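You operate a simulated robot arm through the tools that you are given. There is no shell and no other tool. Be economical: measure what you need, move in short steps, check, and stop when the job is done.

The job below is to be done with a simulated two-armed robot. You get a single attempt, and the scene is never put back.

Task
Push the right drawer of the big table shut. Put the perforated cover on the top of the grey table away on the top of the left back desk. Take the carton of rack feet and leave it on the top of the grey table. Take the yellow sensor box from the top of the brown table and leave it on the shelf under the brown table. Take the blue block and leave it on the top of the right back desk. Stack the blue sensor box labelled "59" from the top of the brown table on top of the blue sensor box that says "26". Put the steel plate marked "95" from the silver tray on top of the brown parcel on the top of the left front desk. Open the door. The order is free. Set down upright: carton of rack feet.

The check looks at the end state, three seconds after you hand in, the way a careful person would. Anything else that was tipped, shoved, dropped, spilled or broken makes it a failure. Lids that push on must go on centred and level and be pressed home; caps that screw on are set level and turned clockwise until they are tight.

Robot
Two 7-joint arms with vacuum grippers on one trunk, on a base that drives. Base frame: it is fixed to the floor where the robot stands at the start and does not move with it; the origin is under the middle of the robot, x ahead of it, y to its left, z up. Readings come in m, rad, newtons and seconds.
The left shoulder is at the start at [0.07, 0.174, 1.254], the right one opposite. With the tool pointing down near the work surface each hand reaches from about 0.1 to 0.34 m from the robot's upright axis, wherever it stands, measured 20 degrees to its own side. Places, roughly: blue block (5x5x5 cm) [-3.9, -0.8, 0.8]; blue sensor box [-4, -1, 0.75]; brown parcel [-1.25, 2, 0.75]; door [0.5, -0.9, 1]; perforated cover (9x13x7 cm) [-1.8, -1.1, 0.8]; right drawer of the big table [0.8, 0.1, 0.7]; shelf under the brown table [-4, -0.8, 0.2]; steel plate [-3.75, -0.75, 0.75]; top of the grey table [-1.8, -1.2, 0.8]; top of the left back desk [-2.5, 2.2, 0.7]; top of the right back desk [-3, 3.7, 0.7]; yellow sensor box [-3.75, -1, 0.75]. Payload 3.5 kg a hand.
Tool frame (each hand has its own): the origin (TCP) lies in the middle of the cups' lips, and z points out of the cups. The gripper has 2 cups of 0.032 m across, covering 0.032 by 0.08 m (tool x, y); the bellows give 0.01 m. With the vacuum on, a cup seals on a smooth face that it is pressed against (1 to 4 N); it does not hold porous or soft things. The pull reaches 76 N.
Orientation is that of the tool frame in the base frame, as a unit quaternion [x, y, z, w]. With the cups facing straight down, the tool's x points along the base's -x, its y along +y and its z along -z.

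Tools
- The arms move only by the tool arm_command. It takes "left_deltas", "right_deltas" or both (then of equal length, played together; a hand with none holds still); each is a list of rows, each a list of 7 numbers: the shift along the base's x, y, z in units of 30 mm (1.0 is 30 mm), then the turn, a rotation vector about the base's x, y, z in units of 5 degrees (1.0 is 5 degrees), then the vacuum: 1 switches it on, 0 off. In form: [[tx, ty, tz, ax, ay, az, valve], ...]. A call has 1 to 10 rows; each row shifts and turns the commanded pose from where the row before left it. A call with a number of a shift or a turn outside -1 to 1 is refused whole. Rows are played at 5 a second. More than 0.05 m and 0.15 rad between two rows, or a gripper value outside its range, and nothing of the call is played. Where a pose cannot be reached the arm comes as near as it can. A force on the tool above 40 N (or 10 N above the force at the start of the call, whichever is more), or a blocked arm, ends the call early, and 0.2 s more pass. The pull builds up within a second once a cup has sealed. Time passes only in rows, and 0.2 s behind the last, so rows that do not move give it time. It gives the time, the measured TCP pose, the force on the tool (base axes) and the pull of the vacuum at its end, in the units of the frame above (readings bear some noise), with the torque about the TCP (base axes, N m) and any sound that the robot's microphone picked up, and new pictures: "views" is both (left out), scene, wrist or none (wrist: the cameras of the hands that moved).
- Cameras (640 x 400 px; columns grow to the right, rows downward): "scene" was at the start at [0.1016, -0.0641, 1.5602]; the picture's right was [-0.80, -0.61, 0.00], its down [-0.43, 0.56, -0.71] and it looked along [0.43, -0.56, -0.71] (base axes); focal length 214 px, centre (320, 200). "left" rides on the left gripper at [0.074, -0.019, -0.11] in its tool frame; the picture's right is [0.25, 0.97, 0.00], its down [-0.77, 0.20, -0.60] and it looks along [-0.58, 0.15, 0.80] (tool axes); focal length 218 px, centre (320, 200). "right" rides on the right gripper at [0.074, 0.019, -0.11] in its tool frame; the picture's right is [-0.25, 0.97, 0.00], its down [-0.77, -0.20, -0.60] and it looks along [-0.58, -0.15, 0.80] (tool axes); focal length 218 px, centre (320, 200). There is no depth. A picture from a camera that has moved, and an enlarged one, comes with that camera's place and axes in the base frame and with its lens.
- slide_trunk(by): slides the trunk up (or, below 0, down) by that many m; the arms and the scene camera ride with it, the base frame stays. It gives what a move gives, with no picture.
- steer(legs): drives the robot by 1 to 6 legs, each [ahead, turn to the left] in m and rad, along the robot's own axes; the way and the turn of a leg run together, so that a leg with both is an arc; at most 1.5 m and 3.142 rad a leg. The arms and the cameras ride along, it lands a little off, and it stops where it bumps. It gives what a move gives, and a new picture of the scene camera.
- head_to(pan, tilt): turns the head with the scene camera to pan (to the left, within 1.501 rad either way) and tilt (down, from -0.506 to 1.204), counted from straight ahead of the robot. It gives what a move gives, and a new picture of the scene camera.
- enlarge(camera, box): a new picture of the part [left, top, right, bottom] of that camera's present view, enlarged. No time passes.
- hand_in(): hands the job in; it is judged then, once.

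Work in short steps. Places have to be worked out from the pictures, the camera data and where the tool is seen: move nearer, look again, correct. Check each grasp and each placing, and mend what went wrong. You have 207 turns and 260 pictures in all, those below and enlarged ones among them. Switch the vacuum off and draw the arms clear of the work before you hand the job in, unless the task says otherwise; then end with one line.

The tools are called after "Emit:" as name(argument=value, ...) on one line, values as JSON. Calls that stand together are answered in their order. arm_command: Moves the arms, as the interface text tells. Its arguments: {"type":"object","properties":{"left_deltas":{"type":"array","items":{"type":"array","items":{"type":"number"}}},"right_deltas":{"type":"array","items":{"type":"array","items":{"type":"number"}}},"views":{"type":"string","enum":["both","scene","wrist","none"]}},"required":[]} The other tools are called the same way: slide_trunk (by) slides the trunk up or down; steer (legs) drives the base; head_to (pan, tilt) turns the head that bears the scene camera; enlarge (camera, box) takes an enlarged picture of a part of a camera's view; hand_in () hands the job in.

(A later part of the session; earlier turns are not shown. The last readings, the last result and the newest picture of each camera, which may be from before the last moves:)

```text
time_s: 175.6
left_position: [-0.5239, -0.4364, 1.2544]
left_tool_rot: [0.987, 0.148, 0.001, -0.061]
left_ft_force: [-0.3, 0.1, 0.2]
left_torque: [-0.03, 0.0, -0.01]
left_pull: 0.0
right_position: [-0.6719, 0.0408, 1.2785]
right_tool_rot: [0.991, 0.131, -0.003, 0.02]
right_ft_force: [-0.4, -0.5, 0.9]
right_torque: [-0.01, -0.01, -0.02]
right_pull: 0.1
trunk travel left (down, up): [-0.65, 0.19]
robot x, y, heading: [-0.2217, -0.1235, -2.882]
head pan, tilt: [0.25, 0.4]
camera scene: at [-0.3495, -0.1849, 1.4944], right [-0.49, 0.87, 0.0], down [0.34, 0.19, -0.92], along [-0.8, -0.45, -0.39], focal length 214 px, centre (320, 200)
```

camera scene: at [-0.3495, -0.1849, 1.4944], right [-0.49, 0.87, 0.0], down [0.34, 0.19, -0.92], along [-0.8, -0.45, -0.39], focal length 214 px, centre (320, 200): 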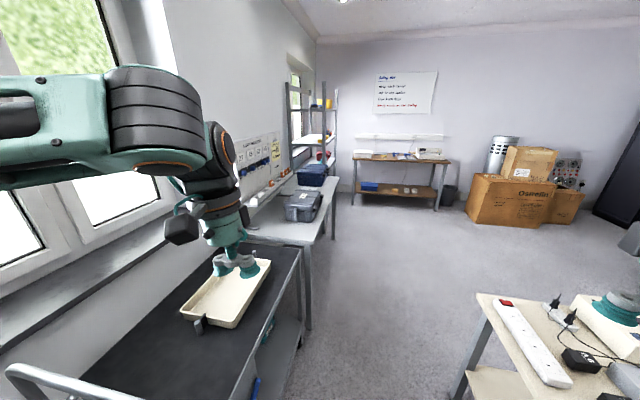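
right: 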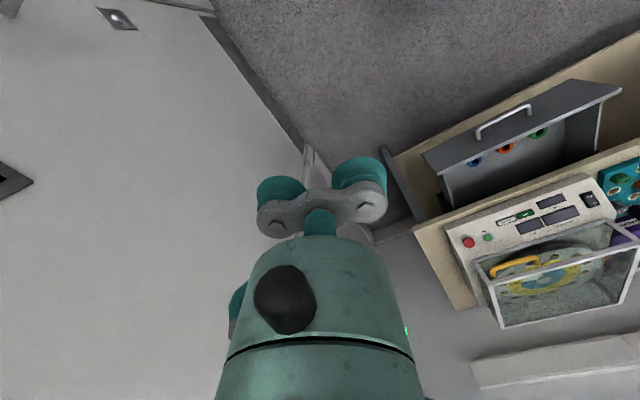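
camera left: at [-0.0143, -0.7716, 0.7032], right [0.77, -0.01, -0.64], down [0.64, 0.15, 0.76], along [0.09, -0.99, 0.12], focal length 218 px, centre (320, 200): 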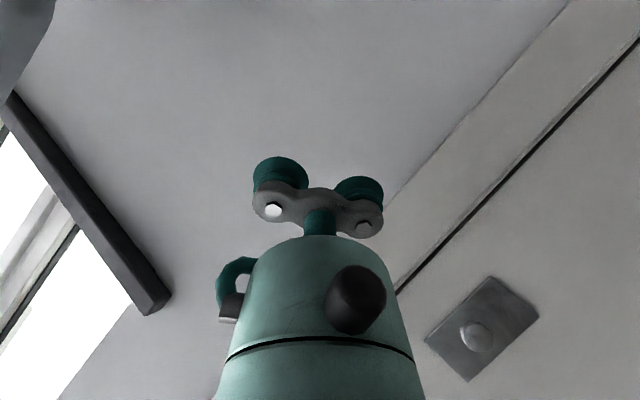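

The corridor between the trolley and the socket table is clear ahead. I drive 1.2 m and look left at the grey table.

Emit:
steer(legs=[[1.2, 0]])

Emit:
head_to(pan=0.7, tilt=0.5)

```text
time_s: 181.6
left_position: [-1.6783, -0.7443, 1.2536]
left_tool_rot: [0.987, 0.147, -0.001, -0.06]
left_ft_force: [1.4, 0.7, 0.4]
left_torque: [0.01, 0.03, -0.01]
left_pull: 0.1
right_position: [-1.8223, -0.266, 1.2802]
right_tool_rot: [0.991, 0.129, -0.004, 0.019]
right_ft_force: [-0.4, 0.0, 0.3]
right_torque: [0.0, -0.04, -0.03]
right_pull: 0.1
trunk travel left (down, up): [-0.65, 0.19]
robot x, y, heading: [-1.3788, -0.4354, -2.884]
head pan, tilt: [0.25, 0.4]
camera scene: at [-1.5022, -0.494, 1.4944], right [-0.49, 0.87, 0.0], down [0.34, 0.19, -0.92], along [-0.8, -0.45, -0.39], focal length 214 px, centre (320, 200)
```

scene: 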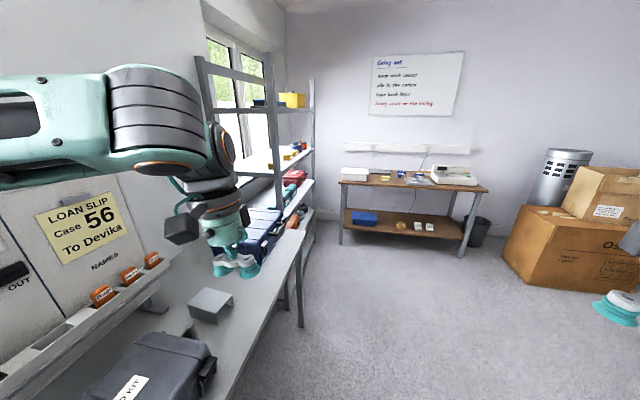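

```text
time_s: 182.5
left_position: [-1.6788, -0.7451, 1.2529]
left_tool_rot: [0.987, 0.148, 0.0, -0.061]
left_ft_force: [-0.4, 0.4, 0.5]
left_torque: [0.01, -0.02, 0.02]
left_pull: 0.1
right_position: [-1.8235, -0.2666, 1.2801]
right_tool_rot: [0.991, 0.129, -0.004, 0.02]
right_ft_force: [-1.0, 0.6, -0.4]
right_torque: [0.03, -0.05, 0.01]
right_pull: 0.0
trunk travel left (down, up): [-0.65, 0.19]
robot x, y, heading: [-1.3741, -0.4354, -2.881]
head pan, tilt: [0.7, 0.499]
camera scene: at [-1.4737, -0.5232, 1.4852], right [-0.82, 0.57, 0.0], down [0.27, 0.39, -0.88], along [-0.5, -0.72, -0.48], focal length 214 px, centre (320, 200)
```

scene: 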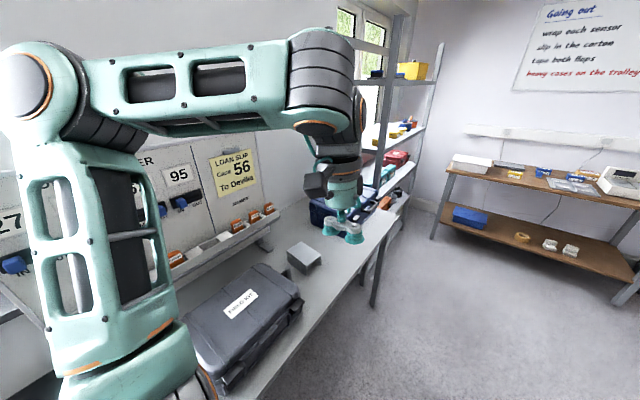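

I see a small grey box on the grey table (probably the perforated cover). I zoom on it and on the brown table.

Emit:
enlarge(camera="scene", box=[260, 220, 360, 283])

Emit:
enlarge(camera="scene", box=[430, 140, 640, 271])

```text
6.35 times, centred on (310, 252) of scene
camera zoom: at [-1.4737, -0.5232, 1.4852], right [-0.82, 0.57, 0.0], down [0.27, 0.39, -0.88], along [-0.5, -0.72, -0.48], focal length 1362 px, centre (384, -127)
```

zoom: 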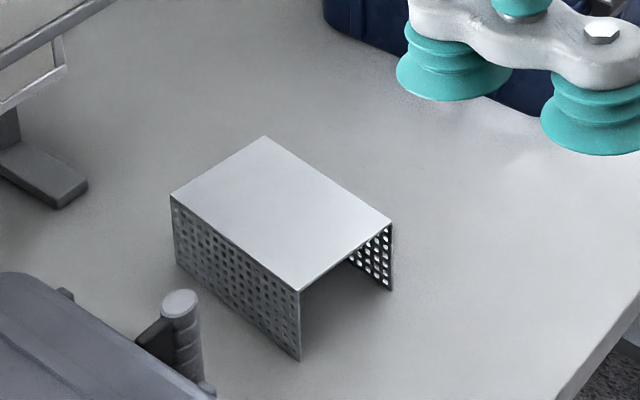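

```text
3.05 times, centred on (535, 206) of scene
camera zoom: at [-1.4737, -0.5232, 1.4852], right [-0.82, 0.57, 0.0], down [0.27, 0.39, -0.88], along [-0.5, -0.72, -0.48], focal length 654 px, centre (-335, 183)
```

zoom: 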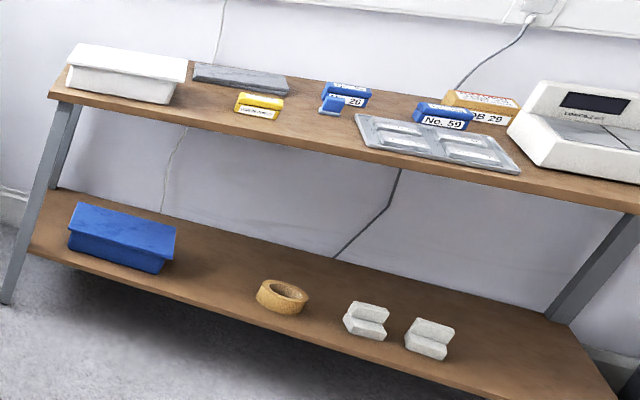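

The cover has a smooth top, about 13 cm along the table's depth, centred near (-1.818, -1.141). I drive to face the table and will take it with the right hand, with the cups turned along its long side.

Emit:
steer(legs=[[0, -0.09], [0.42, 0], [0, 1.675]])

Emit:
head_to(pan=-0.2, tilt=0.7)

```text
time_s: 189.7
left_position: [-1.4743, -0.8015, 1.2536]
left_tool_rot: [0.583, 0.81, -0.044, -0.042]
left_ft_force: [0.3, 0.4, -0.4]
left_torque: [0.01, 0.0, 0.02]
left_pull: 0.2
right_position: [-1.9489, -0.9616, 1.2789]
right_tool_rot: [0.598, 0.801, 0.012, 0.015]
right_ft_force: [-0.4, -0.4, 0.7]
right_torque: [0.04, 0.02, 0.01]
right_pull: 0.0
trunk travel left (down, up): [-0.65, 0.19]
robot x, y, heading: [-1.7895, -0.5115, -1.282]
head pan, tilt: [0.7, 0.499]
camera scene: at [-1.6986, -0.6059, 1.4852], right [-0.55, -0.84, 0.0], down [-0.4, 0.26, -0.88], along [0.73, -0.48, -0.48], focal length 214 px, centre (320, 200)
```

scene: 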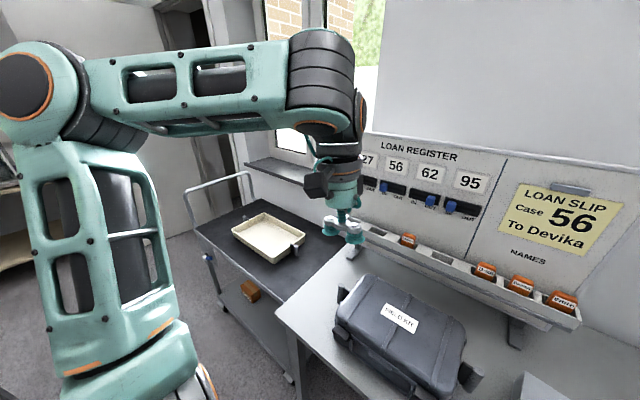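

```text
time_s: 190.9
left_position: [-1.4746, -0.8029, 1.2539]
left_tool_rot: [0.583, 0.81, -0.044, -0.042]
left_ft_force: [-0.8, -0.1, -0.1]
left_torque: [-0.02, 0.01, 0.01]
left_pull: 0.1
right_position: [-1.9484, -0.9621, 1.2791]
right_tool_rot: [0.598, 0.801, 0.013, 0.016]
right_ft_force: [1.1, -0.3, -0.1]
right_torque: [0.01, -0.02, -0.01]
right_pull: 0.1
trunk travel left (down, up): [-0.65, 0.19]
robot x, y, heading: [-1.7922, -0.5091, -1.282]
head pan, tilt: [-0.201, 0.7]
camera scene: at [-1.7669, -0.6405, 1.4675], right [-1.0, -0.09, 0.0], down [-0.06, 0.64, -0.77], along [0.07, -0.76, -0.64], focal length 214 px, centre (320, 200)
```

scene: 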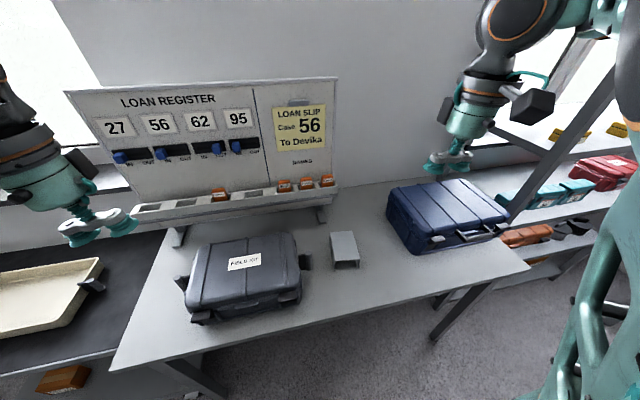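

The cover's top centre comes out near (-1.81, -1.13, 0.865). I level both tools, raise the left hand clear of the dark case, and turn the right cups 90°.

Emit:
arm_command(left_deltas=[[0, 0, 1, 0.1, -0.5, 0, 0], [0, 0, 1, 0.1, -0.5, 0, 0], [0, 0, 1, 0.05, -0.4, 0, 0], [0, 0, 1, 0, 0, 0, 0], [0, 0, 1, 0, 0, 0, 0], [0, 0, 1, 0, 0, 0, 0], [0, 0, 1, 0, 0, 0, 0], [-0.15, 0.6, 0.5, 0, 0, 0, 0], [-0.15, 0.6, 0, 0, 0, 0, 0]], right_deltas=[[0, 0, 0, 0, 0.47, 0, 0], [0, 0, 0, 0, 0, 1, 0], [0, 0, 0, 0, 0, 1, 0], [0, 0, 0, 0, 0, 1, 0], [0, 0, 0, 0, 0, 1, 0], [0, 0, 0, 0, 0, 1, 0], [0, 0, 0, 0, 0, 1, 0], [0, 0, 0, 0, 0, 1, 0], [0, 0, 0, 0, 0, 1, 0]], views="none")

Emit:
arm_command(right_deltas=[[0, 0, 0, 0, 0, 1, 0], [0, 0, 0, 0, 0, 1, 0], [0, 0, 0, 0, 0, 1, 0], [0, 0, 0, 0, 0, 1, 0], [0, 0, 0, 0, 0, 1, 0], [0, 0, 0, 0, 0, 1, 0], [0, 0, 0, 0, 0, 1, 0], [0, 0, 0, 0, 0, 1, 0], [0, 0, 0, 0, 0, 1, 0], [0, 0, 0, 0, 0, 1, 0]], views="none")

Emit:
slide_trunk(by=-0.28)

Emit:
steer(legs=[[0.16, 0]])

```text
time_s: 192.4
left_position: [-1.5074, -0.8754, 1.3525]
left_tool_rot: [0.601, 0.799, 0.02, 0.0]
left_ft_force: [17.3, 6.0, -6.9]
left_torque: [-1.28, 1.78, -1.73]
left_pull: 0.2
left hand out of reach, approached as far as the arm can: row 1, 2, 3, 4, 5, 6
right_position: [-1.9572, -0.9641, 1.278]
right_tool_rot: [0.403, 0.915, 0.008, 0.011]
right_ft_force: [-0.6, 0.4, 0.5]
right_torque: [-0.03, -0.05, -0.02]
right_pull: 0.0
trunk travel left (down, up): [-0.65, 0.19]
robot x, y, heading: [-1.7896, -0.5106, -1.281]
head pan, tilt: [-0.201, 0.7]
stopped in row 7 (left hand): the force on the tool passed its limit at 324 N (the readings are from after the stop); the commanded pose is now the measured one
```

```text
time_s: 194.6
left_position: [-1.5015, -0.873, 1.3513]
left_tool_rot: [0.601, 0.799, 0.017, 0.0]
left_ft_force: [25.4, -1.1, -27.0]
left_torque: [-1.88, 1.41, -1.79]
left_pull: 0.1
right_position: [-1.9511, -0.9629, 1.2801]
right_tool_rot: [-0.024, 1.0, 0.008, 0.003]
right_ft_force: [-0.9, 0.1, -0.5]
right_torque: [0.04, -0.01, -0.01]
right_pull: 0.0
trunk travel left (down, up): [-0.65, 0.19]
robot x, y, heading: [-1.7936, -0.5093, -1.28]
head pan, tilt: [-0.201, 0.7]
```

```text
time_s: 197.4
left_position: [-1.5008, -0.8726, 1.0719]
left_tool_rot: [0.6, 0.799, 0.017, 0.001]
left_ft_force: [26.4, -0.4, -26.7]
left_torque: [-1.97, 1.53, -1.87]
left_pull: 0.1
right_position: [-1.9503, -0.9633, 0.9981]
right_tool_rot: [-0.024, 1.0, 0.008, 0.004]
right_ft_force: [-0.6, -0.1, 0.4]
right_torque: [-0.02, -0.01, -0.03]
right_pull: 0.1
trunk travel left (down, up): [-0.37, 0.47]
robot x, y, heading: [-1.7914, -0.5101, -1.285]
head pan, tilt: [-0.201, 0.7]
```

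```text
time_s: 198.8
left_position: [-1.4549, -1.0262, 1.072]
left_tool_rot: [0.601, 0.799, 0.018, 0.0]
left_ft_force: [26.0, 0.0, -27.0]
left_torque: [-1.99, 1.46, -1.89]
left_pull: 0.0
right_position: [-1.9052, -1.1158, 0.9994]
right_tool_rot: [-0.023, 1.0, 0.009, 0.003]
right_ft_force: [0.1, -0.6, 1.0]
right_torque: [0.01, 0.03, 0.04]
right_pull: 0.2
trunk travel left (down, up): [-0.37, 0.47]
robot x, y, heading: [-1.7493, -0.6633, -1.282]
head pan, tilt: [-0.201, 0.7]
camera scene: at [-1.7213, -0.794, 1.1873], right [-1.0, -0.09, 0.0], down [-0.06, 0.64, -0.76], along [0.07, -0.76, -0.65], focal length 214 px, centre (320, 200)
```

scene: 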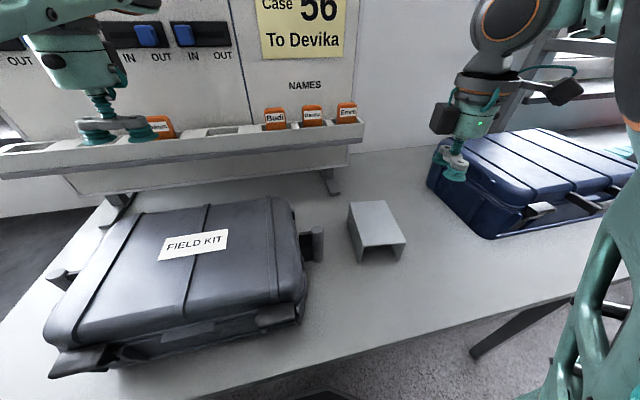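

The left hand is jammed against its own forearm again, so I lower it a bit and draw it back. The right hand moves over the cover with its yaw trimmed to the room axes.

Emit:
arm_command(left_deltas=[[-0.1, 0.4, -0.7, 0, 0, 0, 0], [0, 0, 0, 0, 0, 0, 0], [0, 0, 0, 0, 0, 0, 0], [0, 0, 0, 0, 0, 0, 0], [0, 0, 0, 0, 0, 0, 0]], right_deltas=[[0.8, 0, -0.6, 0, 0, 0.6, 0], [0.8, 0, -0.6, 0, 0, 0.6, 0], [0.8, 0.1, -0.6, 0, 0, 0.6, 0], [0.86, 0, -0.6, -0.2, 0, 0.6, 0], [0, 0, -0.3, 0, 0, 0, 0]], views="both")

```text
time_s: 200.0
left_position: [-1.4558, -1.0255, 1.0718]
left_tool_rot: [0.6, 0.799, 0.018, 0.001]
left_ft_force: [21.2, 1.4, -17.7]
left_torque: [-1.52, 1.49, -1.6]
left_pull: 0.0
left hand out of reach, approached as far as the arm can: row 1
right_position: [-1.8164, -1.1428, 0.9235]
right_tool_rot: [-0.121, 0.992, 0.007, 0.021]
right_ft_force: [-0.5, -0.1, 0.1]
right_torque: [0.0, 0.03, 0.01]
right_pull: 0.1
right hand out of reach, approached as far as the arm can: row 2, 3, 4
trunk travel left (down, up): [-0.37, 0.47]
robot x, y, heading: [-1.745, -0.6651, -1.279]
head pan, tilt: [-0.201, 0.7]
camera scene: at [-1.7221, -0.7928, 1.1875], right [-1.0, -0.09, 0.0], down [-0.06, 0.64, -0.76], along [0.07, -0.76, -0.64], focal length 214 px, centre (320, 200)
camera right: at [-1.8972, -1.1432, 1.0313], right [0.01, 1.0, 0.02], down [0.77, -0.02, 0.64], along [0.64, 0.01, -0.77], focal length 218 px, centre (320, 200)
camera left: at [-1.4958, -0.9643, 1.1839], right [0.86, 0.51, 0.03], down [0.39, -0.7, 0.59], along [0.33, -0.5, -0.8], focal length 218 px, centre (320, 200)
```

scene: 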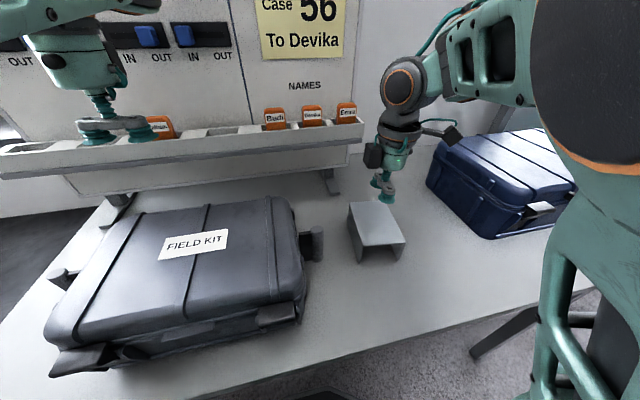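
right: 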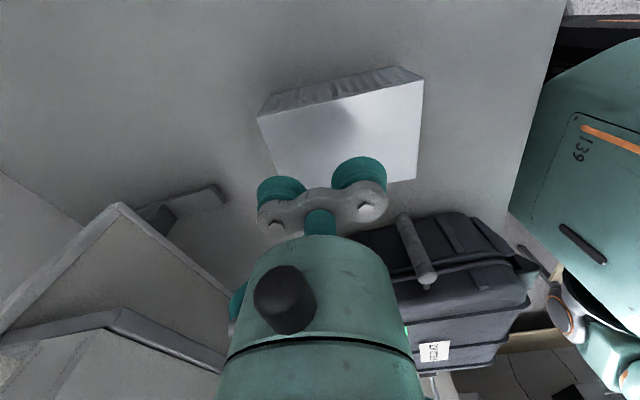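
left: 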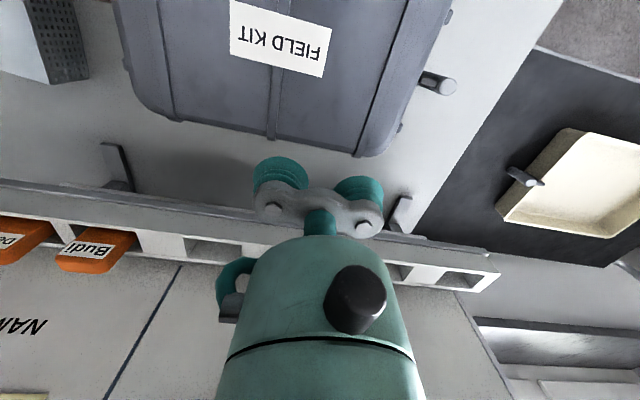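

From the wrist view, the cover's top centre is near (-1.81, -1.118); the hand is 2.5 cm too far in y and at its inner reach limit. I back the base 6 cm and move over it.

Emit:
steer(legs=[[-0.07, 0]])

Emit:
arm_command(right_deltas=[[0.3, -0.5, 0, 0, 0, 0, 0], [0.3, -0.5, 0, 0, 0, 0, 0], [0.3, -0.5, 0, 0, 0, 0, 0], [0, 0, 0, 0, 0, 0, 0]], views="wrist")

```text
time_s: 201.0
left_position: [-1.4753, -0.9567, 1.0718]
left_tool_rot: [0.6, 0.799, 0.016, 0.001]
left_ft_force: [23.3, 0.9, -23.1]
left_torque: [-1.66, 1.42, -1.71]
left_pull: 0.2
right_position: [-1.8352, -1.0723, 0.9265]
right_tool_rot: [-0.122, 0.992, 0.004, 0.022]
right_ft_force: [-0.8, 1.2, 0.1]
right_torque: [-0.01, -0.03, 0.02]
right_pull: 0.1
trunk travel left (down, up): [-0.37, 0.47]
robot x, y, heading: [-1.763, -0.5936, -1.276]
head pan, tilt: [-0.201, 0.7]
camera scene: at [-1.7422, -0.724, 1.1877], right [-1.0, -0.09, 0.0], down [-0.06, 0.64, -0.77], along [0.07, -0.76, -0.64], focal length 214 px, centre (320, 200)
```

scene: 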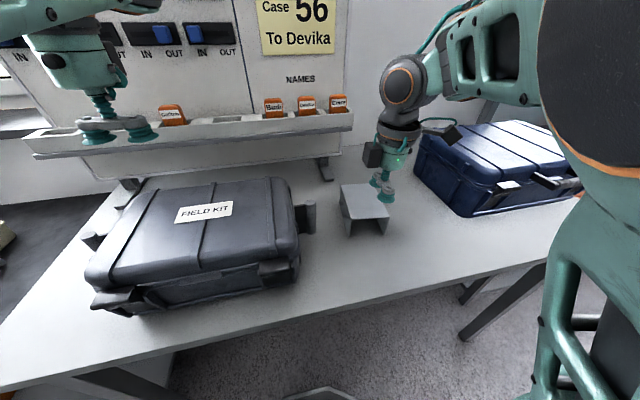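

```text
time_s: 202.0
left_position: [-1.4753, -0.9585, 1.072]
left_tool_rot: [0.6, 0.8, 0.019, 0.0]
left_ft_force: [16.6, 0.7, -14.8]
left_torque: [-1.27, 1.18, -1.31]
left_pull: 0.1
right_position: [-1.8083, -1.1191, 0.9265]
right_tool_rot: [-0.122, 0.992, 0.005, 0.022]
right_ft_force: [1.1, 0.4, 0.2]
right_torque: [-0.02, -0.01, 0.01]
right_pull: 0.1
trunk travel left (down, up): [-0.37, 0.47]
robot x, y, heading: [-1.7663, -0.5949, -1.282]
head pan, tilt: [-0.201, 0.7]
camera right: at [-1.8884, -1.1191, 1.034], right [0.01, 1.0, 0.01], down [0.77, -0.02, 0.64], along [0.64, 0.01, -0.77], focal length 218 px, centre (320, 200)
```

right: 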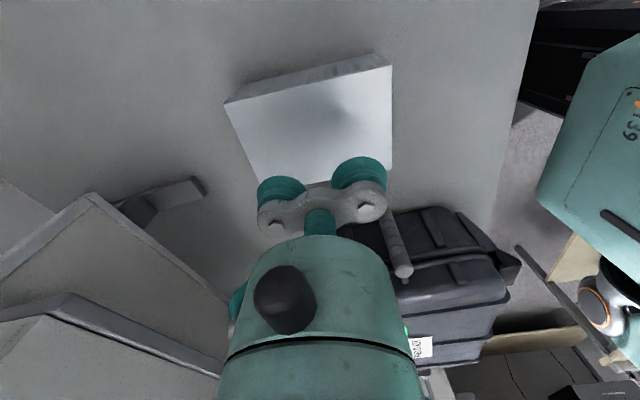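

The tool is centred over the cover at (-1.81, -1.119). I level it and descend with the vacuum on.

Emit:
arm_command(right_deltas=[[0, 0, -0.5, -0.17, 0.47, 0, 1], [0, 0, -0.5, 0, 0, 0, 1], [0, 0, -0.4, 0, 0, 0, 1], [0, 0, -0.2, 0, 0, 0, 1], [0, 0, -0.2, 0, 0, 0, 1], [0, 0, -0.15, 0, 0, 0, 1], [0, 0, -0.15, 0, 0, 0, 1], [0, 0, 0, 0, 0, 0, 1]], views="none")

```text
time_s: 203.8
left_position: [-1.4754, -0.9573, 1.0706]
left_tool_rot: [0.601, 0.799, 0.018, 0.0]
left_ft_force: [20.9, 0.1, -20.9]
left_torque: [-1.5, 1.16, -1.44]
left_pull: 0.2
right_position: [-1.8112, -1.1213, 0.8674]
right_tool_rot: [-0.119, 0.993, -0.001, 0.012]
right_ft_force: [0.7, -0.5, -0.3]
right_torque: [0.02, 0.01, -0.04]
right_pull: 0.1
trunk travel left (down, up): [-0.37, 0.47]
robot x, y, heading: [-1.7672, -0.597, -1.282]
head pan, tilt: [-0.201, 0.7]
```

Emit:
arm_command(right_deltas=[[0, 0, -0.12, 0, 0, 0, 1], [0, 0, -0.12, 0, 0, 0, 1], [0, 0, -0.12, 0, 0, 0, 1], [0, 0, -0.12, 0, 0, 0, 1], [0, 0, -0.12, 0, 0, 0, 1], [0, 0, -0.12, 0, 0, 0, 1], [0, 0, 0, 0, 0, 0, 1]], views="none")

```text
time_s: 204.7
left_position: [-1.4748, -0.9551, 1.0721]
left_tool_rot: [0.601, 0.799, 0.017, 0.0]
left_ft_force: [8.3, -3.9, -15.8]
left_torque: [-0.68, -0.02, -0.38]
left_pull: 0.0
right_position: [-1.8103, -1.1231, 0.8612]
right_tool_rot: [-0.117, 0.993, -0.008, 0.016]
right_ft_force: [4.3, -0.5, 16.5]
right_torque: [0.5, 0.64, -0.07]
right_pull: 75.7
trunk travel left (down, up): [-0.37, 0.47]
robot x, y, heading: [-1.7675, -0.5943, -1.279]
head pan, tilt: [-0.201, 0.7]
stopped in row 4 (right hand): the force on the tool passed its limit at 45 N (the readings are from after the stop); the commanded pose is now the measured one
```

The cover is gripped at 76 N. I lift it and raise the trunk, then free the left hand.

Emit:
arm_command(right_deltas=[[0, 0, 0.3, 0, 0, 0, 1], [0, 0, 0.7, 0, 0, 0, 1], [0, 0, 1, 0, 0, 0, 1], [0, 0, 1, 0, 0, 0, 1]], views="none")

Emit:
slide_trunk(by=0.3)

Emit:
steer(legs=[[-0.3, 0]])

Emit:
arm_command(left_deltas=[[0.3, -0.8, -0.5, 0, 0, 0, 0], [0.1, -0.4, -1, 0, 0, 0, 0], [0, 0, -1, 0, 0, 0, 0], [0, 0, -1, 0, 0, 0, 0], [0, 0, -1, 0, 0, 0, 0], [0, 0, -1, 0, 0, 0, 0]], views="scene")

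```text
time_s: 205.7
left_position: [-1.4755, -0.9577, 1.0712]
left_tool_rot: [0.601, 0.799, 0.018, 0.0]
left_ft_force: [16.8, 1.2, -13.7]
left_torque: [-1.17, 1.21, -1.34]
left_pull: 0.0
right_position: [-1.8113, -1.1209, 0.949]
right_tool_rot: [-0.119, 0.993, -0.005, 0.014]
right_ft_force: [-0.9, 0.9, -1.2]
right_torque: [0.03, 0.0, 0.01]
right_pull: 75.4
trunk travel left (down, up): [-0.37, 0.47]
robot x, y, heading: [-1.7691, -0.592, -1.278]
head pan, tilt: [-0.201, 0.7]
```

```text
time_s: 208.7
left_position: [-1.4748, -0.9578, 1.3716]
left_tool_rot: [0.6, 0.8, 0.018, 0.001]
left_ft_force: [18.1, 0.8, -18.3]
left_torque: [-1.39, 1.06, -1.32]
left_pull: 0.1
right_position: [-1.8117, -1.122, 1.2488]
right_tool_rot: [-0.119, 0.993, -0.006, 0.013]
right_ft_force: [0.1, 0.5, -0.8]
right_torque: [0.03, -0.01, -0.03]
right_pull: 75.5
trunk travel left (down, up): [-0.67, 0.17]
robot x, y, heading: [-1.7662, -0.5934, -1.284]
head pan, tilt: [-0.201, 0.7]
```

```text
time_s: 210.7
left_position: [-1.5597, -0.6714, 1.3708]
left_tool_rot: [0.601, 0.799, 0.019, 0.0]
left_ft_force: [19.0, -0.6, -19.3]
left_torque: [-1.32, 1.07, -1.31]
left_pull: 0.2
right_position: [-1.8973, -0.8363, 1.2487]
right_tool_rot: [-0.118, 0.993, -0.004, 0.014]
right_ft_force: [-1.3, -0.5, -0.7]
right_torque: [0.06, 0.04, 0.02]
right_pull: 75.0
trunk travel left (down, up): [-0.67, 0.17]
robot x, y, heading: [-1.8528, -0.3047, -1.281]
head pan, tilt: [-0.201, 0.7]
camera scene: at [-1.8271, -0.4394, 1.4873], right [-1.0, -0.09, 0.0], down [-0.06, 0.64, -0.76], along [0.07, -0.76, -0.64], focal length 214 px, centre (320, 200)
```

scene: 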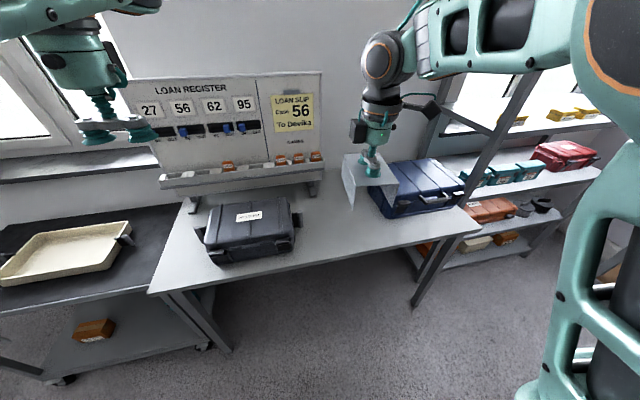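

```text
time_s: 212.1
left_position: [-1.5478, -0.7054, 1.2061]
left_tool_rot: [0.601, 0.799, 0.018, 0.0]
left_ft_force: [0.4, -0.2, -0.3]
left_torque: [-0.01, -0.01, -0.02]
left_pull: 0.1
right_position: [-1.8963, -0.8347, 1.2482]
right_tool_rot: [-0.119, 0.993, -0.005, 0.014]
right_ft_force: [-0.8, -0.6, -1.7]
right_torque: [0.02, -0.02, 0.0]
right_pull: 75.7
trunk travel left (down, up): [-0.67, 0.17]
robot x, y, heading: [-1.8516, -0.3067, -1.275]
head pan, tilt: [-0.201, 0.7]
camera scene: at [-1.827, -0.4381, 1.4875], right [-1.0, -0.09, 0.0], down [-0.06, 0.64, -0.76], along [0.07, -0.76, -0.64], focal length 214 px, centre (320, 200)
```

scene: 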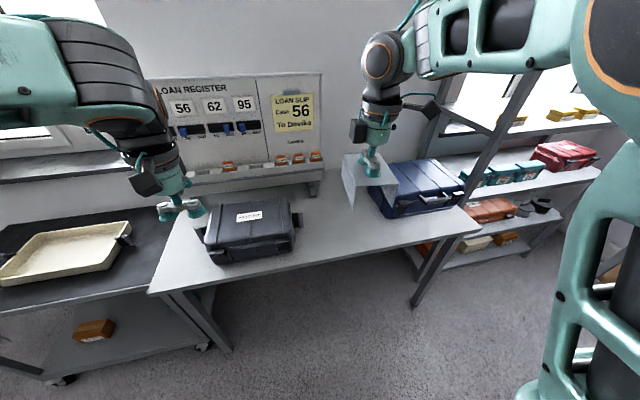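

The cover is held well. I zoom on the brown carton on the trolley and on the rack shelf items.

Emit:
enlarge(camera="scene", box=[50, 300, 150, 362])

Emit:
enlarge(camera="scene", box=[440, 180, 580, 268])

```text
6.40 times, centred on (100, 331) of scene
camera zoom: at [-1.827, -0.4381, 1.4875], right [-1.0, -0.09, 0.0], down [-0.06, 0.64, -0.76], along [0.07, -0.76, -0.64], focal length 1373 px, centre (1728, -638)
```

zoom: 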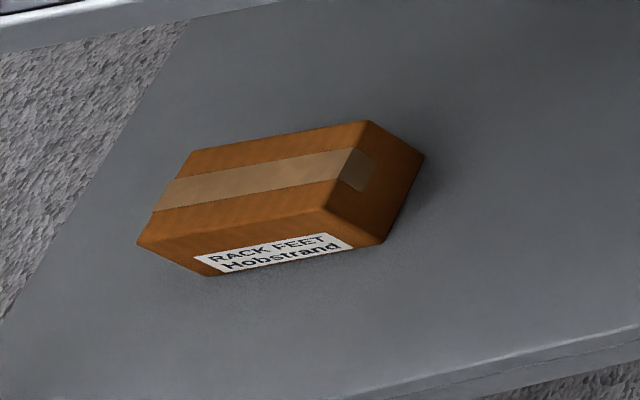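

```text
4.55 times, centred on (510, 224) of scene
camera zoom: at [-1.827, -0.4381, 1.4875], right [-1.0, -0.09, 0.0], down [-0.06, 0.64, -0.76], along [0.07, -0.76, -0.64], focal length 975 px, centre (-544, 91)
```

zoom: 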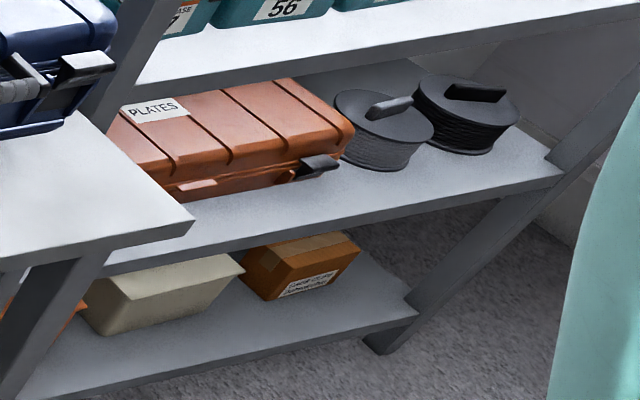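

The trolley carton reads "RACK FEET", so that's the one. First the cover: I turn around to look at the desks.

Emit:
steer(legs=[[0, 3.0]])

Emit:
head_to(pan=0.3, tilt=0.3)

```text
time_s: 219.6
left_position: [-2.1062, 0.1249, 1.2071]
left_tool_rot: [0.764, -0.645, -0.001, 0.019]
left_ft_force: [-0.6, -0.1, 0.0]
left_torque: [-0.02, 0.0, 0.0]
left_pull: 0.1
right_position: [-1.7464, 0.214, 1.2513]
right_tool_rot: [0.998, 0.062, -0.014, -0.006]
right_ft_force: [0.3, -0.5, -0.3]
right_torque: [-0.03, -0.02, 0.02]
right_pull: 75.8
trunk travel left (down, up): [-0.67, 0.17]
robot x, y, heading: [-1.8528, -0.3058, 1.754]
head pan, tilt: [-0.201, 0.7]
camera scene: at [-1.856, -0.1712, 1.4875], right [1.0, -0.02, 0.0], down [-0.02, -0.64, -0.76], along [0.02, 0.76, -0.64], focal length 214 px, centre (320, 200)
```

scene: 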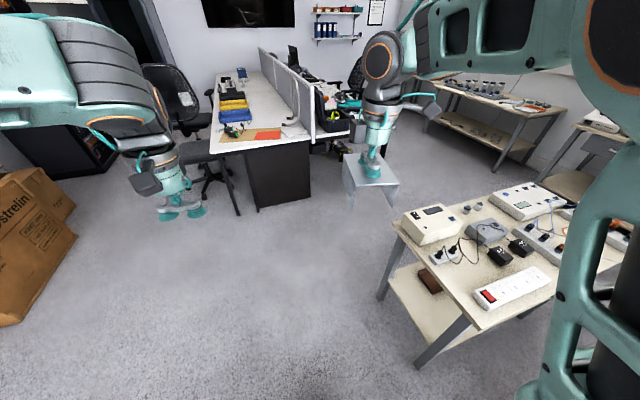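

```text
time_s: 220.5
left_position: [-2.1075, 0.125, 1.207]
left_tool_rot: [0.765, -0.644, -0.001, 0.017]
left_ft_force: [-0.4, 0.2, -0.2]
left_torque: [0.02, -0.01, 0.02]
left_pull: 0.1
right_position: [-1.7458, 0.2147, 1.2489]
right_tool_rot: [0.998, 0.062, -0.013, -0.006]
right_ft_force: [-0.7, -0.8, -1.8]
right_torque: [0.0, -0.05, 0.0]
right_pull: 75.5
trunk travel left (down, up): [-0.67, 0.17]
robot x, y, heading: [-1.8544, -0.3072, 1.746]
head pan, tilt: [0.3, 0.3]
camera scene: at [-1.9009, -0.1731, 1.5235], right [0.89, 0.46, 0.0], down [0.14, -0.26, -0.96], along [-0.44, 0.85, -0.3], focal length 214 px, centre (320, 200)
```

scene: 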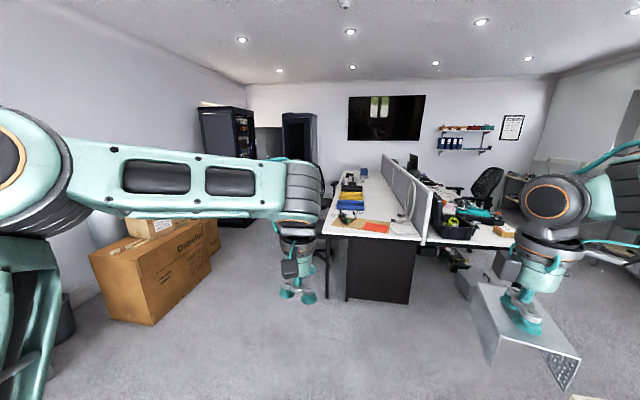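

The left back desk is the one with its near end at L≈1.89, F -2.17 to -1.38. I zoom on its top to find a free spot.

Emit:
enlarge(camera="scene", box=[310, 160, 450, 248])

```text
4.55 times, centred on (380, 204) of scene
camera zoom: at [-1.9009, -0.1731, 1.5235], right [0.89, 0.46, 0.0], down [0.14, -0.26, -0.96], along [-0.44, 0.85, -0.3], focal length 975 px, centre (47, 182)
```

zoom: 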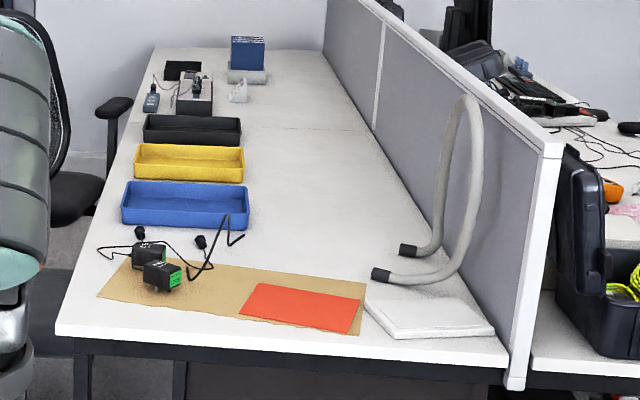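

The desk end has a strip about 12 cm deep in front of the kraft paper where the cover can sit, long side across. I drive there and turn the cups back by 90°.

Emit:
steer(legs=[[0, 0.325], [1.12, 0], [0, -0.225]])

Emit:
arm_command(right_deltas=[[0, 0, 0, 0, 0, -1, 1], [0, 0, 0, 0, 0, -1, 1], [0, 0, 0, 0, 0, -1, 1], [0, 0, 0, 0, 0, -1, 1], [0, 0, 0, 0, 0, -1, 1], [0, 0, 0, 0, 0, -1, 1], [0, 0, 0, 0, 0, -1, 1], [0, 0, 0, 0, 0, -1, 1], [0, 0, 0, 0, 0, -1, 1], [0, 0, 0, 0, 0, -1, 1]], views="none")

Emit:
arm_command(right_deltas=[[0, 0, 0, 0, 0, -1, 1], [0, 0, 0, 0, 0, -1, 1], [0, 0, 0, 0, 0, -1, 1], [0, 0, 0, 0, 0, -1, 1], [0, 0, 0, 0, 0, -1, 1], [0, 0, 0, 0, 0, -1, 1], [0, 0, 0, 0, 0, -1, 1], [0, 0, 0, 0, 0, -1, 1]], views="none")

Emit:
head_to(pan=0, tilt=0.75)

```text
time_s: 228.1
left_position: [-2.6841, 1.0741, 1.2078]
left_tool_rot: [0.795, -0.607, 0.0, 0.017]
left_ft_force: [-0.1, 0.1, 0.9]
left_torque: [0.01, 0.0, 0.02]
left_pull: 0.0
right_position: [-2.334, 1.199, 1.248]
right_tool_rot: [0.994, 0.111, -0.014, -0.006]
right_ft_force: [-0.8, 0.5, -2.8]
right_torque: [-0.03, 0.0, 0.03]
right_pull: 75.2
trunk travel left (down, up): [-0.67, 0.17]
robot x, y, heading: [-2.3823, 0.6722, 1.841]
head pan, tilt: [0.3, 0.3]
camera scene: at [-2.4496, 0.7983, 1.5235], right [0.84, 0.54, 0.0], down [0.16, -0.25, -0.96], along [-0.52, 0.8, -0.3], focal length 214 px, centre (320, 200)
```

scene: 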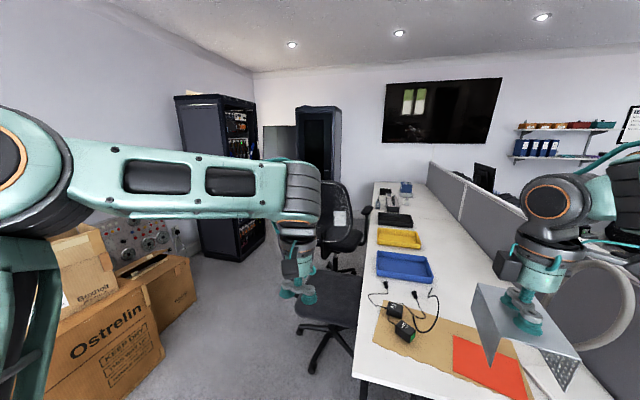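

```text
time_s: 230.3
left_position: [-2.6839, 1.0745, 1.2076]
left_tool_rot: [0.794, -0.607, -0.001, 0.017]
left_ft_force: [-0.3, -0.2, 1.6]
left_torque: [-0.01, 0.0, -0.02]
left_pull: 0.0
right_position: [-2.3342, 1.1978, 1.2492]
right_tool_rot: [0.947, -0.32, -0.009, -0.012]
right_ft_force: [0.1, -0.4, -1.5]
right_torque: [0.0, -0.02, -0.01]
right_pull: 75.5
trunk travel left (down, up): [-0.67, 0.17]
robot x, y, heading: [-2.3854, 0.6705, 1.849]
head pan, tilt: [0.3, 0.3]
```

```text
time_s: 232.1
left_position: [-2.6826, 1.0747, 1.2077]
left_tool_rot: [0.795, -0.606, -0.002, 0.018]
left_ft_force: [0.3, -0.1, -0.5]
left_torque: [0.01, 0.03, -0.01]
left_pull: 0.1
right_position: [-2.3334, 1.1988, 1.2495]
right_tool_rot: [0.781, -0.625, -0.006, -0.013]
right_ft_force: [0.3, -0.5, -1.1]
right_torque: [-0.01, 0.02, 0.01]
right_pull: 75.6
trunk travel left (down, up): [-0.67, 0.17]
robot x, y, heading: [-2.3876, 0.6701, 1.845]
head pan, tilt: [0.3, 0.3]
```

```text
time_s: 233.0
left_position: [-2.6845, 1.0745, 1.2075]
left_tool_rot: [0.795, -0.607, 0.0, 0.018]
left_ft_force: [-0.6, 0.3, 1.0]
left_torque: [0.01, 0.03, 0.0]
left_pull: 0.0
right_position: [-2.3336, 1.1988, 1.2489]
right_tool_rot: [0.782, -0.624, -0.005, -0.013]
right_ft_force: [-1.0, -0.4, -1.0]
right_torque: [-0.04, -0.02, -0.01]
right_pull: 75.5
trunk travel left (down, up): [-0.67, 0.17]
robot x, y, heading: [-2.3855, 0.67, 1.848]
head pan, tilt: [0.0, 0.75]
camera scene: at [-2.421, 0.7994, 1.4833], right [0.96, 0.27, 0.0], down [0.19, -0.66, -0.73], along [-0.2, 0.7, -0.68], focal length 214 px, centre (320, 200)
```

scene: 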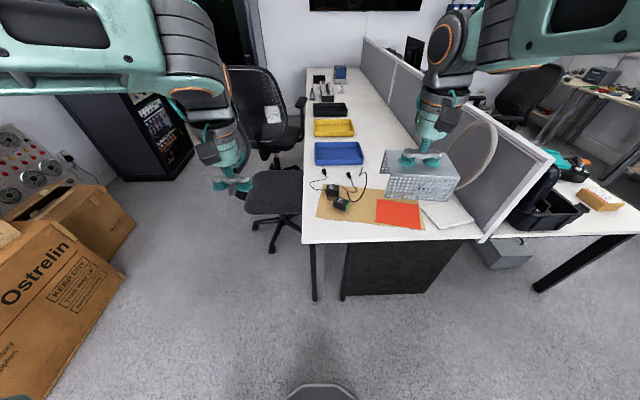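

I can place it at about F -2.03, L 2.03 in room axes, between the desk edge (L≈1.97) and the kraft paper (≈2.10). I wiggle the base forward-left and lower the trunk.

Emit:
steer(legs=[[0, 0.45], [0.22, 0], [0, -0.45]])

Emit:
slide_trunk(by=-0.33)

Emit:
head_to(pan=-0.1, tilt=0.85)

```text
time_s: 237.3
left_position: [-2.8303, 1.2387, 1.2077]
left_tool_rot: [0.794, -0.607, 0.0, 0.018]
left_ft_force: [-0.7, 0.8, 0.3]
left_torque: [-0.03, 0.02, 0.03]
left_pull: 0.0
right_position: [-2.4796, 1.362, 1.2495]
right_tool_rot: [0.781, -0.624, -0.005, -0.013]
right_ft_force: [0.4, -1.2, -1.4]
right_torque: [-0.02, 0.01, 0.02]
right_pull: 75.5
trunk travel left (down, up): [-0.67, 0.17]
robot x, y, heading: [-2.5359, 0.8376, 1.842]
head pan, tilt: [0.0, 0.75]
camera scene: at [-2.5673, 0.9636, 1.4832], right [0.96, 0.27, 0.0], down [0.19, -0.66, -0.73], along [-0.2, 0.7, -0.68], focal length 214 px, centre (320, 200)
```

scene: 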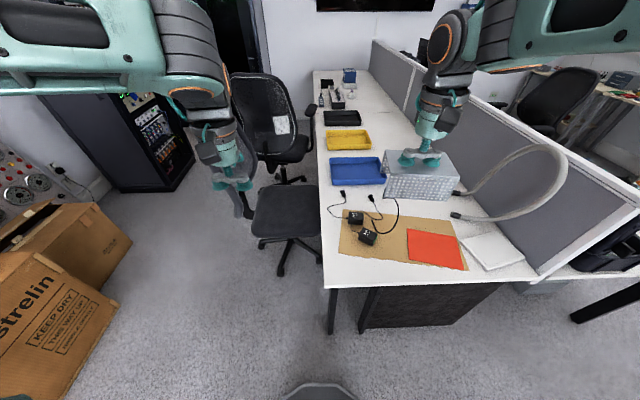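

```text
time_s: 240.5
left_position: [-2.8302, 1.2388, 0.8771]
left_tool_rot: [0.794, -0.607, 0.0, 0.018]
left_ft_force: [0.0, 0.1, 0.0]
left_torque: [-0.02, 0.01, 0.07]
left_pull: 0.0
right_position: [-2.4789, 1.3622, 0.9189]
right_tool_rot: [0.781, -0.625, -0.006, -0.013]
right_ft_force: [0.4, -0.4, -1.4]
right_torque: [-0.04, 0.02, 0.01]
right_pull: 75.2
trunk travel left (down, up): [-0.34, 0.5]
robot x, y, heading: [-2.5302, 0.8354, 1.841]
head pan, tilt: [0.0, 0.75]
```

```text
time_s: 241.2
left_position: [-2.8301, 1.2394, 0.8776]
left_tool_rot: [0.795, -0.606, 0.0, 0.017]
left_ft_force: [0.0, 0.7, 0.1]
left_torque: [-0.01, -0.02, 0.04]
left_pull: 0.0
right_position: [-2.4789, 1.3612, 0.92]
right_tool_rot: [0.781, -0.624, -0.006, -0.013]
right_ft_force: [-0.1, 0.2, -1.3]
right_torque: [-0.06, 0.06, 0.01]
right_pull: 75.2
trunk travel left (down, up): [-0.34, 0.5]
robot x, y, heading: [-2.5309, 0.8341, 1.846]
head pan, tilt: [-0.099, 0.85]
camera scene: at [-2.5579, 0.9606, 1.1453], right [0.98, 0.17, 0.0], down [0.13, -0.74, -0.66], along [-0.12, 0.65, -0.75], focal length 214 px, centre (320, 200)
```

scene: 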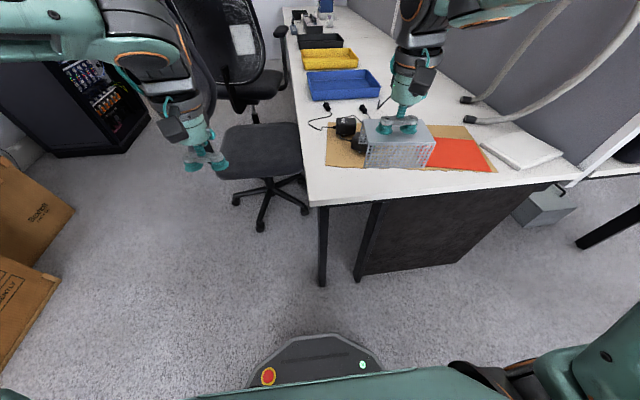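

Desk height comes out at about 0.73, so the hand must end near z≈0.80. I shift over the strip and lower partway, then check.

Emit:
arm_command(right_deltas=[[-0.6, 0.65, 0, 0, 0, 0.2, 1], [-0.57, 0.65, 0, 0, 0, 0.2, 1], [0, 0, -0.9, 0, 0, 0, 1], [0, 0, -0.9, 0, 0, 0, 1], [0, 0, -0.8, 0, 0, 0, 1], [0, 0, 0, 0, 0, 0, 1]], views="both")

```text
time_s: 242.6
left_position: [-2.831, 1.2374, 0.8771]
left_tool_rot: [0.795, -0.607, -0.001, 0.017]
left_ft_force: [-1.3, 1.0, 0.1]
left_torque: [0.0, 0.0, 0.01]
left_pull: 0.1
right_position: [-2.5135, 1.4005, 0.841]
right_tool_rot: [0.792, -0.611, -0.006, -0.014]
right_ft_force: [-0.1, 0.0, -1.3]
right_torque: [-0.02, 0.01, 0.0]
right_pull: 75.5
trunk travel left (down, up): [-0.34, 0.5]
robot x, y, heading: [-2.5326, 0.8337, 1.845]
head pan, tilt: [-0.099, 0.85]
camera scene: at [-2.5578, 0.9604, 1.1452], right [0.98, 0.17, 0.0], down [0.13, -0.74, -0.66], along [-0.11, 0.65, -0.75], focal length 214 px, centre (320, 200)
camera right: at [-2.5143, 1.3221, 0.9491], right [-1.0, 0.0, -0.01], down [-0.01, 0.78, 0.63], along [0.0, 0.63, -0.78], focal length 218 px, centre (320, 200)
```

scene: 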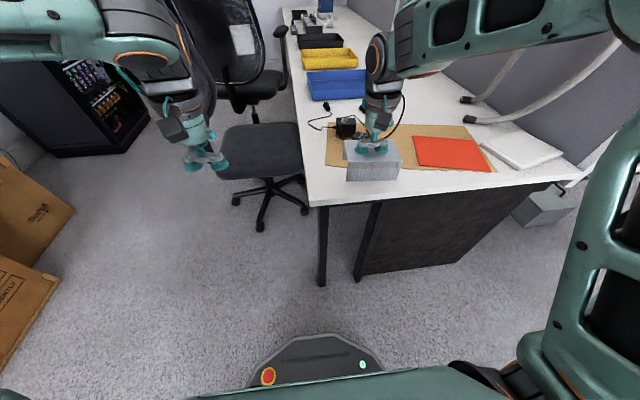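
right: 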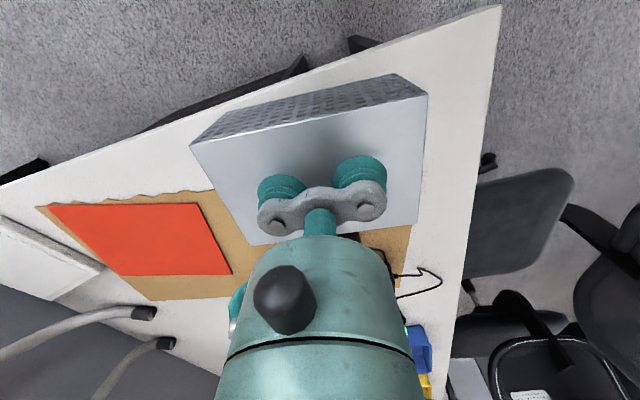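

The cover sits parallel with the edge, with a couple of centimetres' margin either way. I nudge it 1 cm inward and lower to contact.

Emit:
arm_command(right_deltas=[[-0.09, 0.3, -0.4, 0, 0, 0, 1], [0, 0, -0.3, 0, 0, 0, 1], [0, 0, -0.2, 0, 0, 0, 1], [0, 0, -0.15, 0, 0, 0, 1], [0, 0, -0.15, 0, 0, 0, 1], [0, 0, -0.12, 0, 0, 0, 1], [0, 0, -0.12, 0, 0, 0, 1]], views="none")

```text
time_s: 244.2
left_position: [-2.8292, 1.2381, 0.8759]
left_tool_rot: [0.795, -0.606, 0.001, 0.017]
left_ft_force: [-0.8, 0.0, 0.7]
left_torque: [0.01, -0.01, 0.0]
left_pull: 0.0
right_position: [-2.5158, 1.4105, 0.7975]
right_tool_rot: [0.792, -0.611, -0.006, -0.013]
right_ft_force: [0.0, 0.7, -2.1]
right_torque: [-0.04, 0.02, 0.02]
right_pull: 75.6
trunk travel left (down, up): [-0.34, 0.5]
robot x, y, heading: [-2.5349, 0.8347, 1.842]
head pan, tilt: [-0.099, 0.85]
```

Not down yet at z = 0.7975; I continue in 4 mm steps.

Emit:
arm_command(right_deltas=[[0, 0, -0.13, 0, 0, 0, 1], [0, 0, -0.13, 0, 0, 0, 1], [0, 0, -0.13, 0, 0, 0, 1], [0, 0, -0.13, 0, 0, 0, 1], [0, 0, -0.13, 0, 0, 0, 1], [0, 0, -0.13, 0, 0, 0, 1]], views="none")

```text
time_s: 245.1
left_position: [-2.8303, 1.2367, 0.8775]
left_tool_rot: [0.795, -0.607, -0.001, 0.017]
left_ft_force: [-0.3, -0.1, -0.2]
left_torque: [0.01, 0.0, -0.03]
left_pull: 0.1
right_position: [-2.5175, 1.4112, 0.7918]
right_tool_rot: [0.791, -0.611, -0.011, -0.018]
right_ft_force: [0.3, -2.2, 13.5]
right_torque: [-0.49, -0.37, -0.08]
right_pull: 75.7
trunk travel left (down, up): [-0.34, 0.5]
robot x, y, heading: [-2.5347, 0.8346, 1.851]
head pan, tilt: [-0.099, 0.85]
stopped in row 4 (right hand): the force on the tool passed its limit at 45 N (the readings are from after the stop); the commanded pose is now the measured one
```

Contact. I release, wait, and lift straight up.

Emit:
arm_command(right_deltas=[[0, 0, 0, 0, 0, 0, 0], [0, 0, 0, 0, 0, 0, 0], [0, 0, 0, 0, 0, 0, 0], [0, 0, 0.2, 0, 0, 0, 0], [0, 0, 0.5, 0, 0, 0, 0], [0, 0, 1, 0, 0, 0, 0], [0, 0, 1, 0, 0, 0, 0], [0, 0, 1, 0, 0, 0, 0]], views="both")

```text
time_s: 246.8
left_position: [-2.8288, 1.2388, 0.8774]
left_tool_rot: [0.794, -0.607, -0.001, 0.016]
left_ft_force: [0.1, 0.0, -0.6]
left_torque: [0.0, 0.01, 0.0]
left_pull: 0.1
right_position: [-2.5147, 1.4131, 0.8999]
right_tool_rot: [0.791, -0.611, -0.01, -0.015]
right_ft_force: [0.0, 1.0, 0.0]
right_torque: [-0.04, -0.02, 0.01]
right_pull: 0.1
trunk travel left (down, up): [-0.34, 0.5]
robot x, y, heading: [-2.5315, 0.8386, 1.842]
head pan, tilt: [-0.099, 0.85]
camera scene: at [-2.5577, 0.9604, 1.1452], right [0.98, 0.17, 0.0], down [0.13, -0.74, -0.66], along [-0.12, 0.65, -0.75], focal length 214 px, centre (320, 200)
camera right: at [-2.5164, 1.3329, 1.0084], right [-1.0, 0.0, 0.0], down [0.0, 0.77, 0.63], along [0.0, 0.63, -0.77], focal length 218 px, centre (320, 200)
```

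scene: 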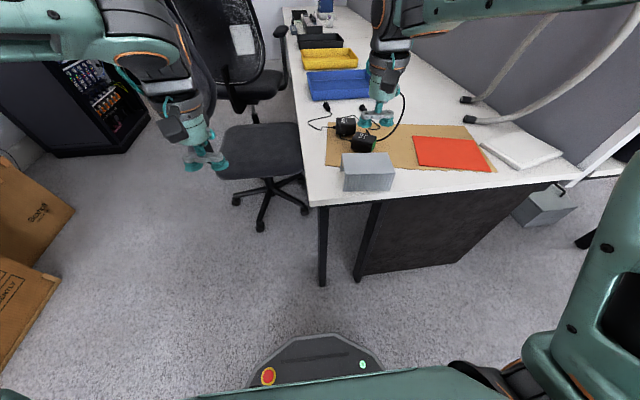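
right: 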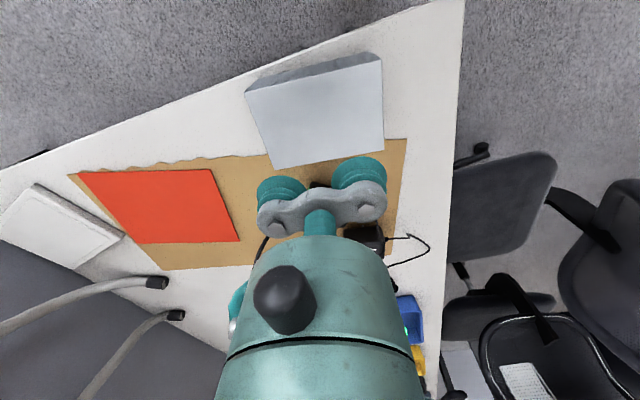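

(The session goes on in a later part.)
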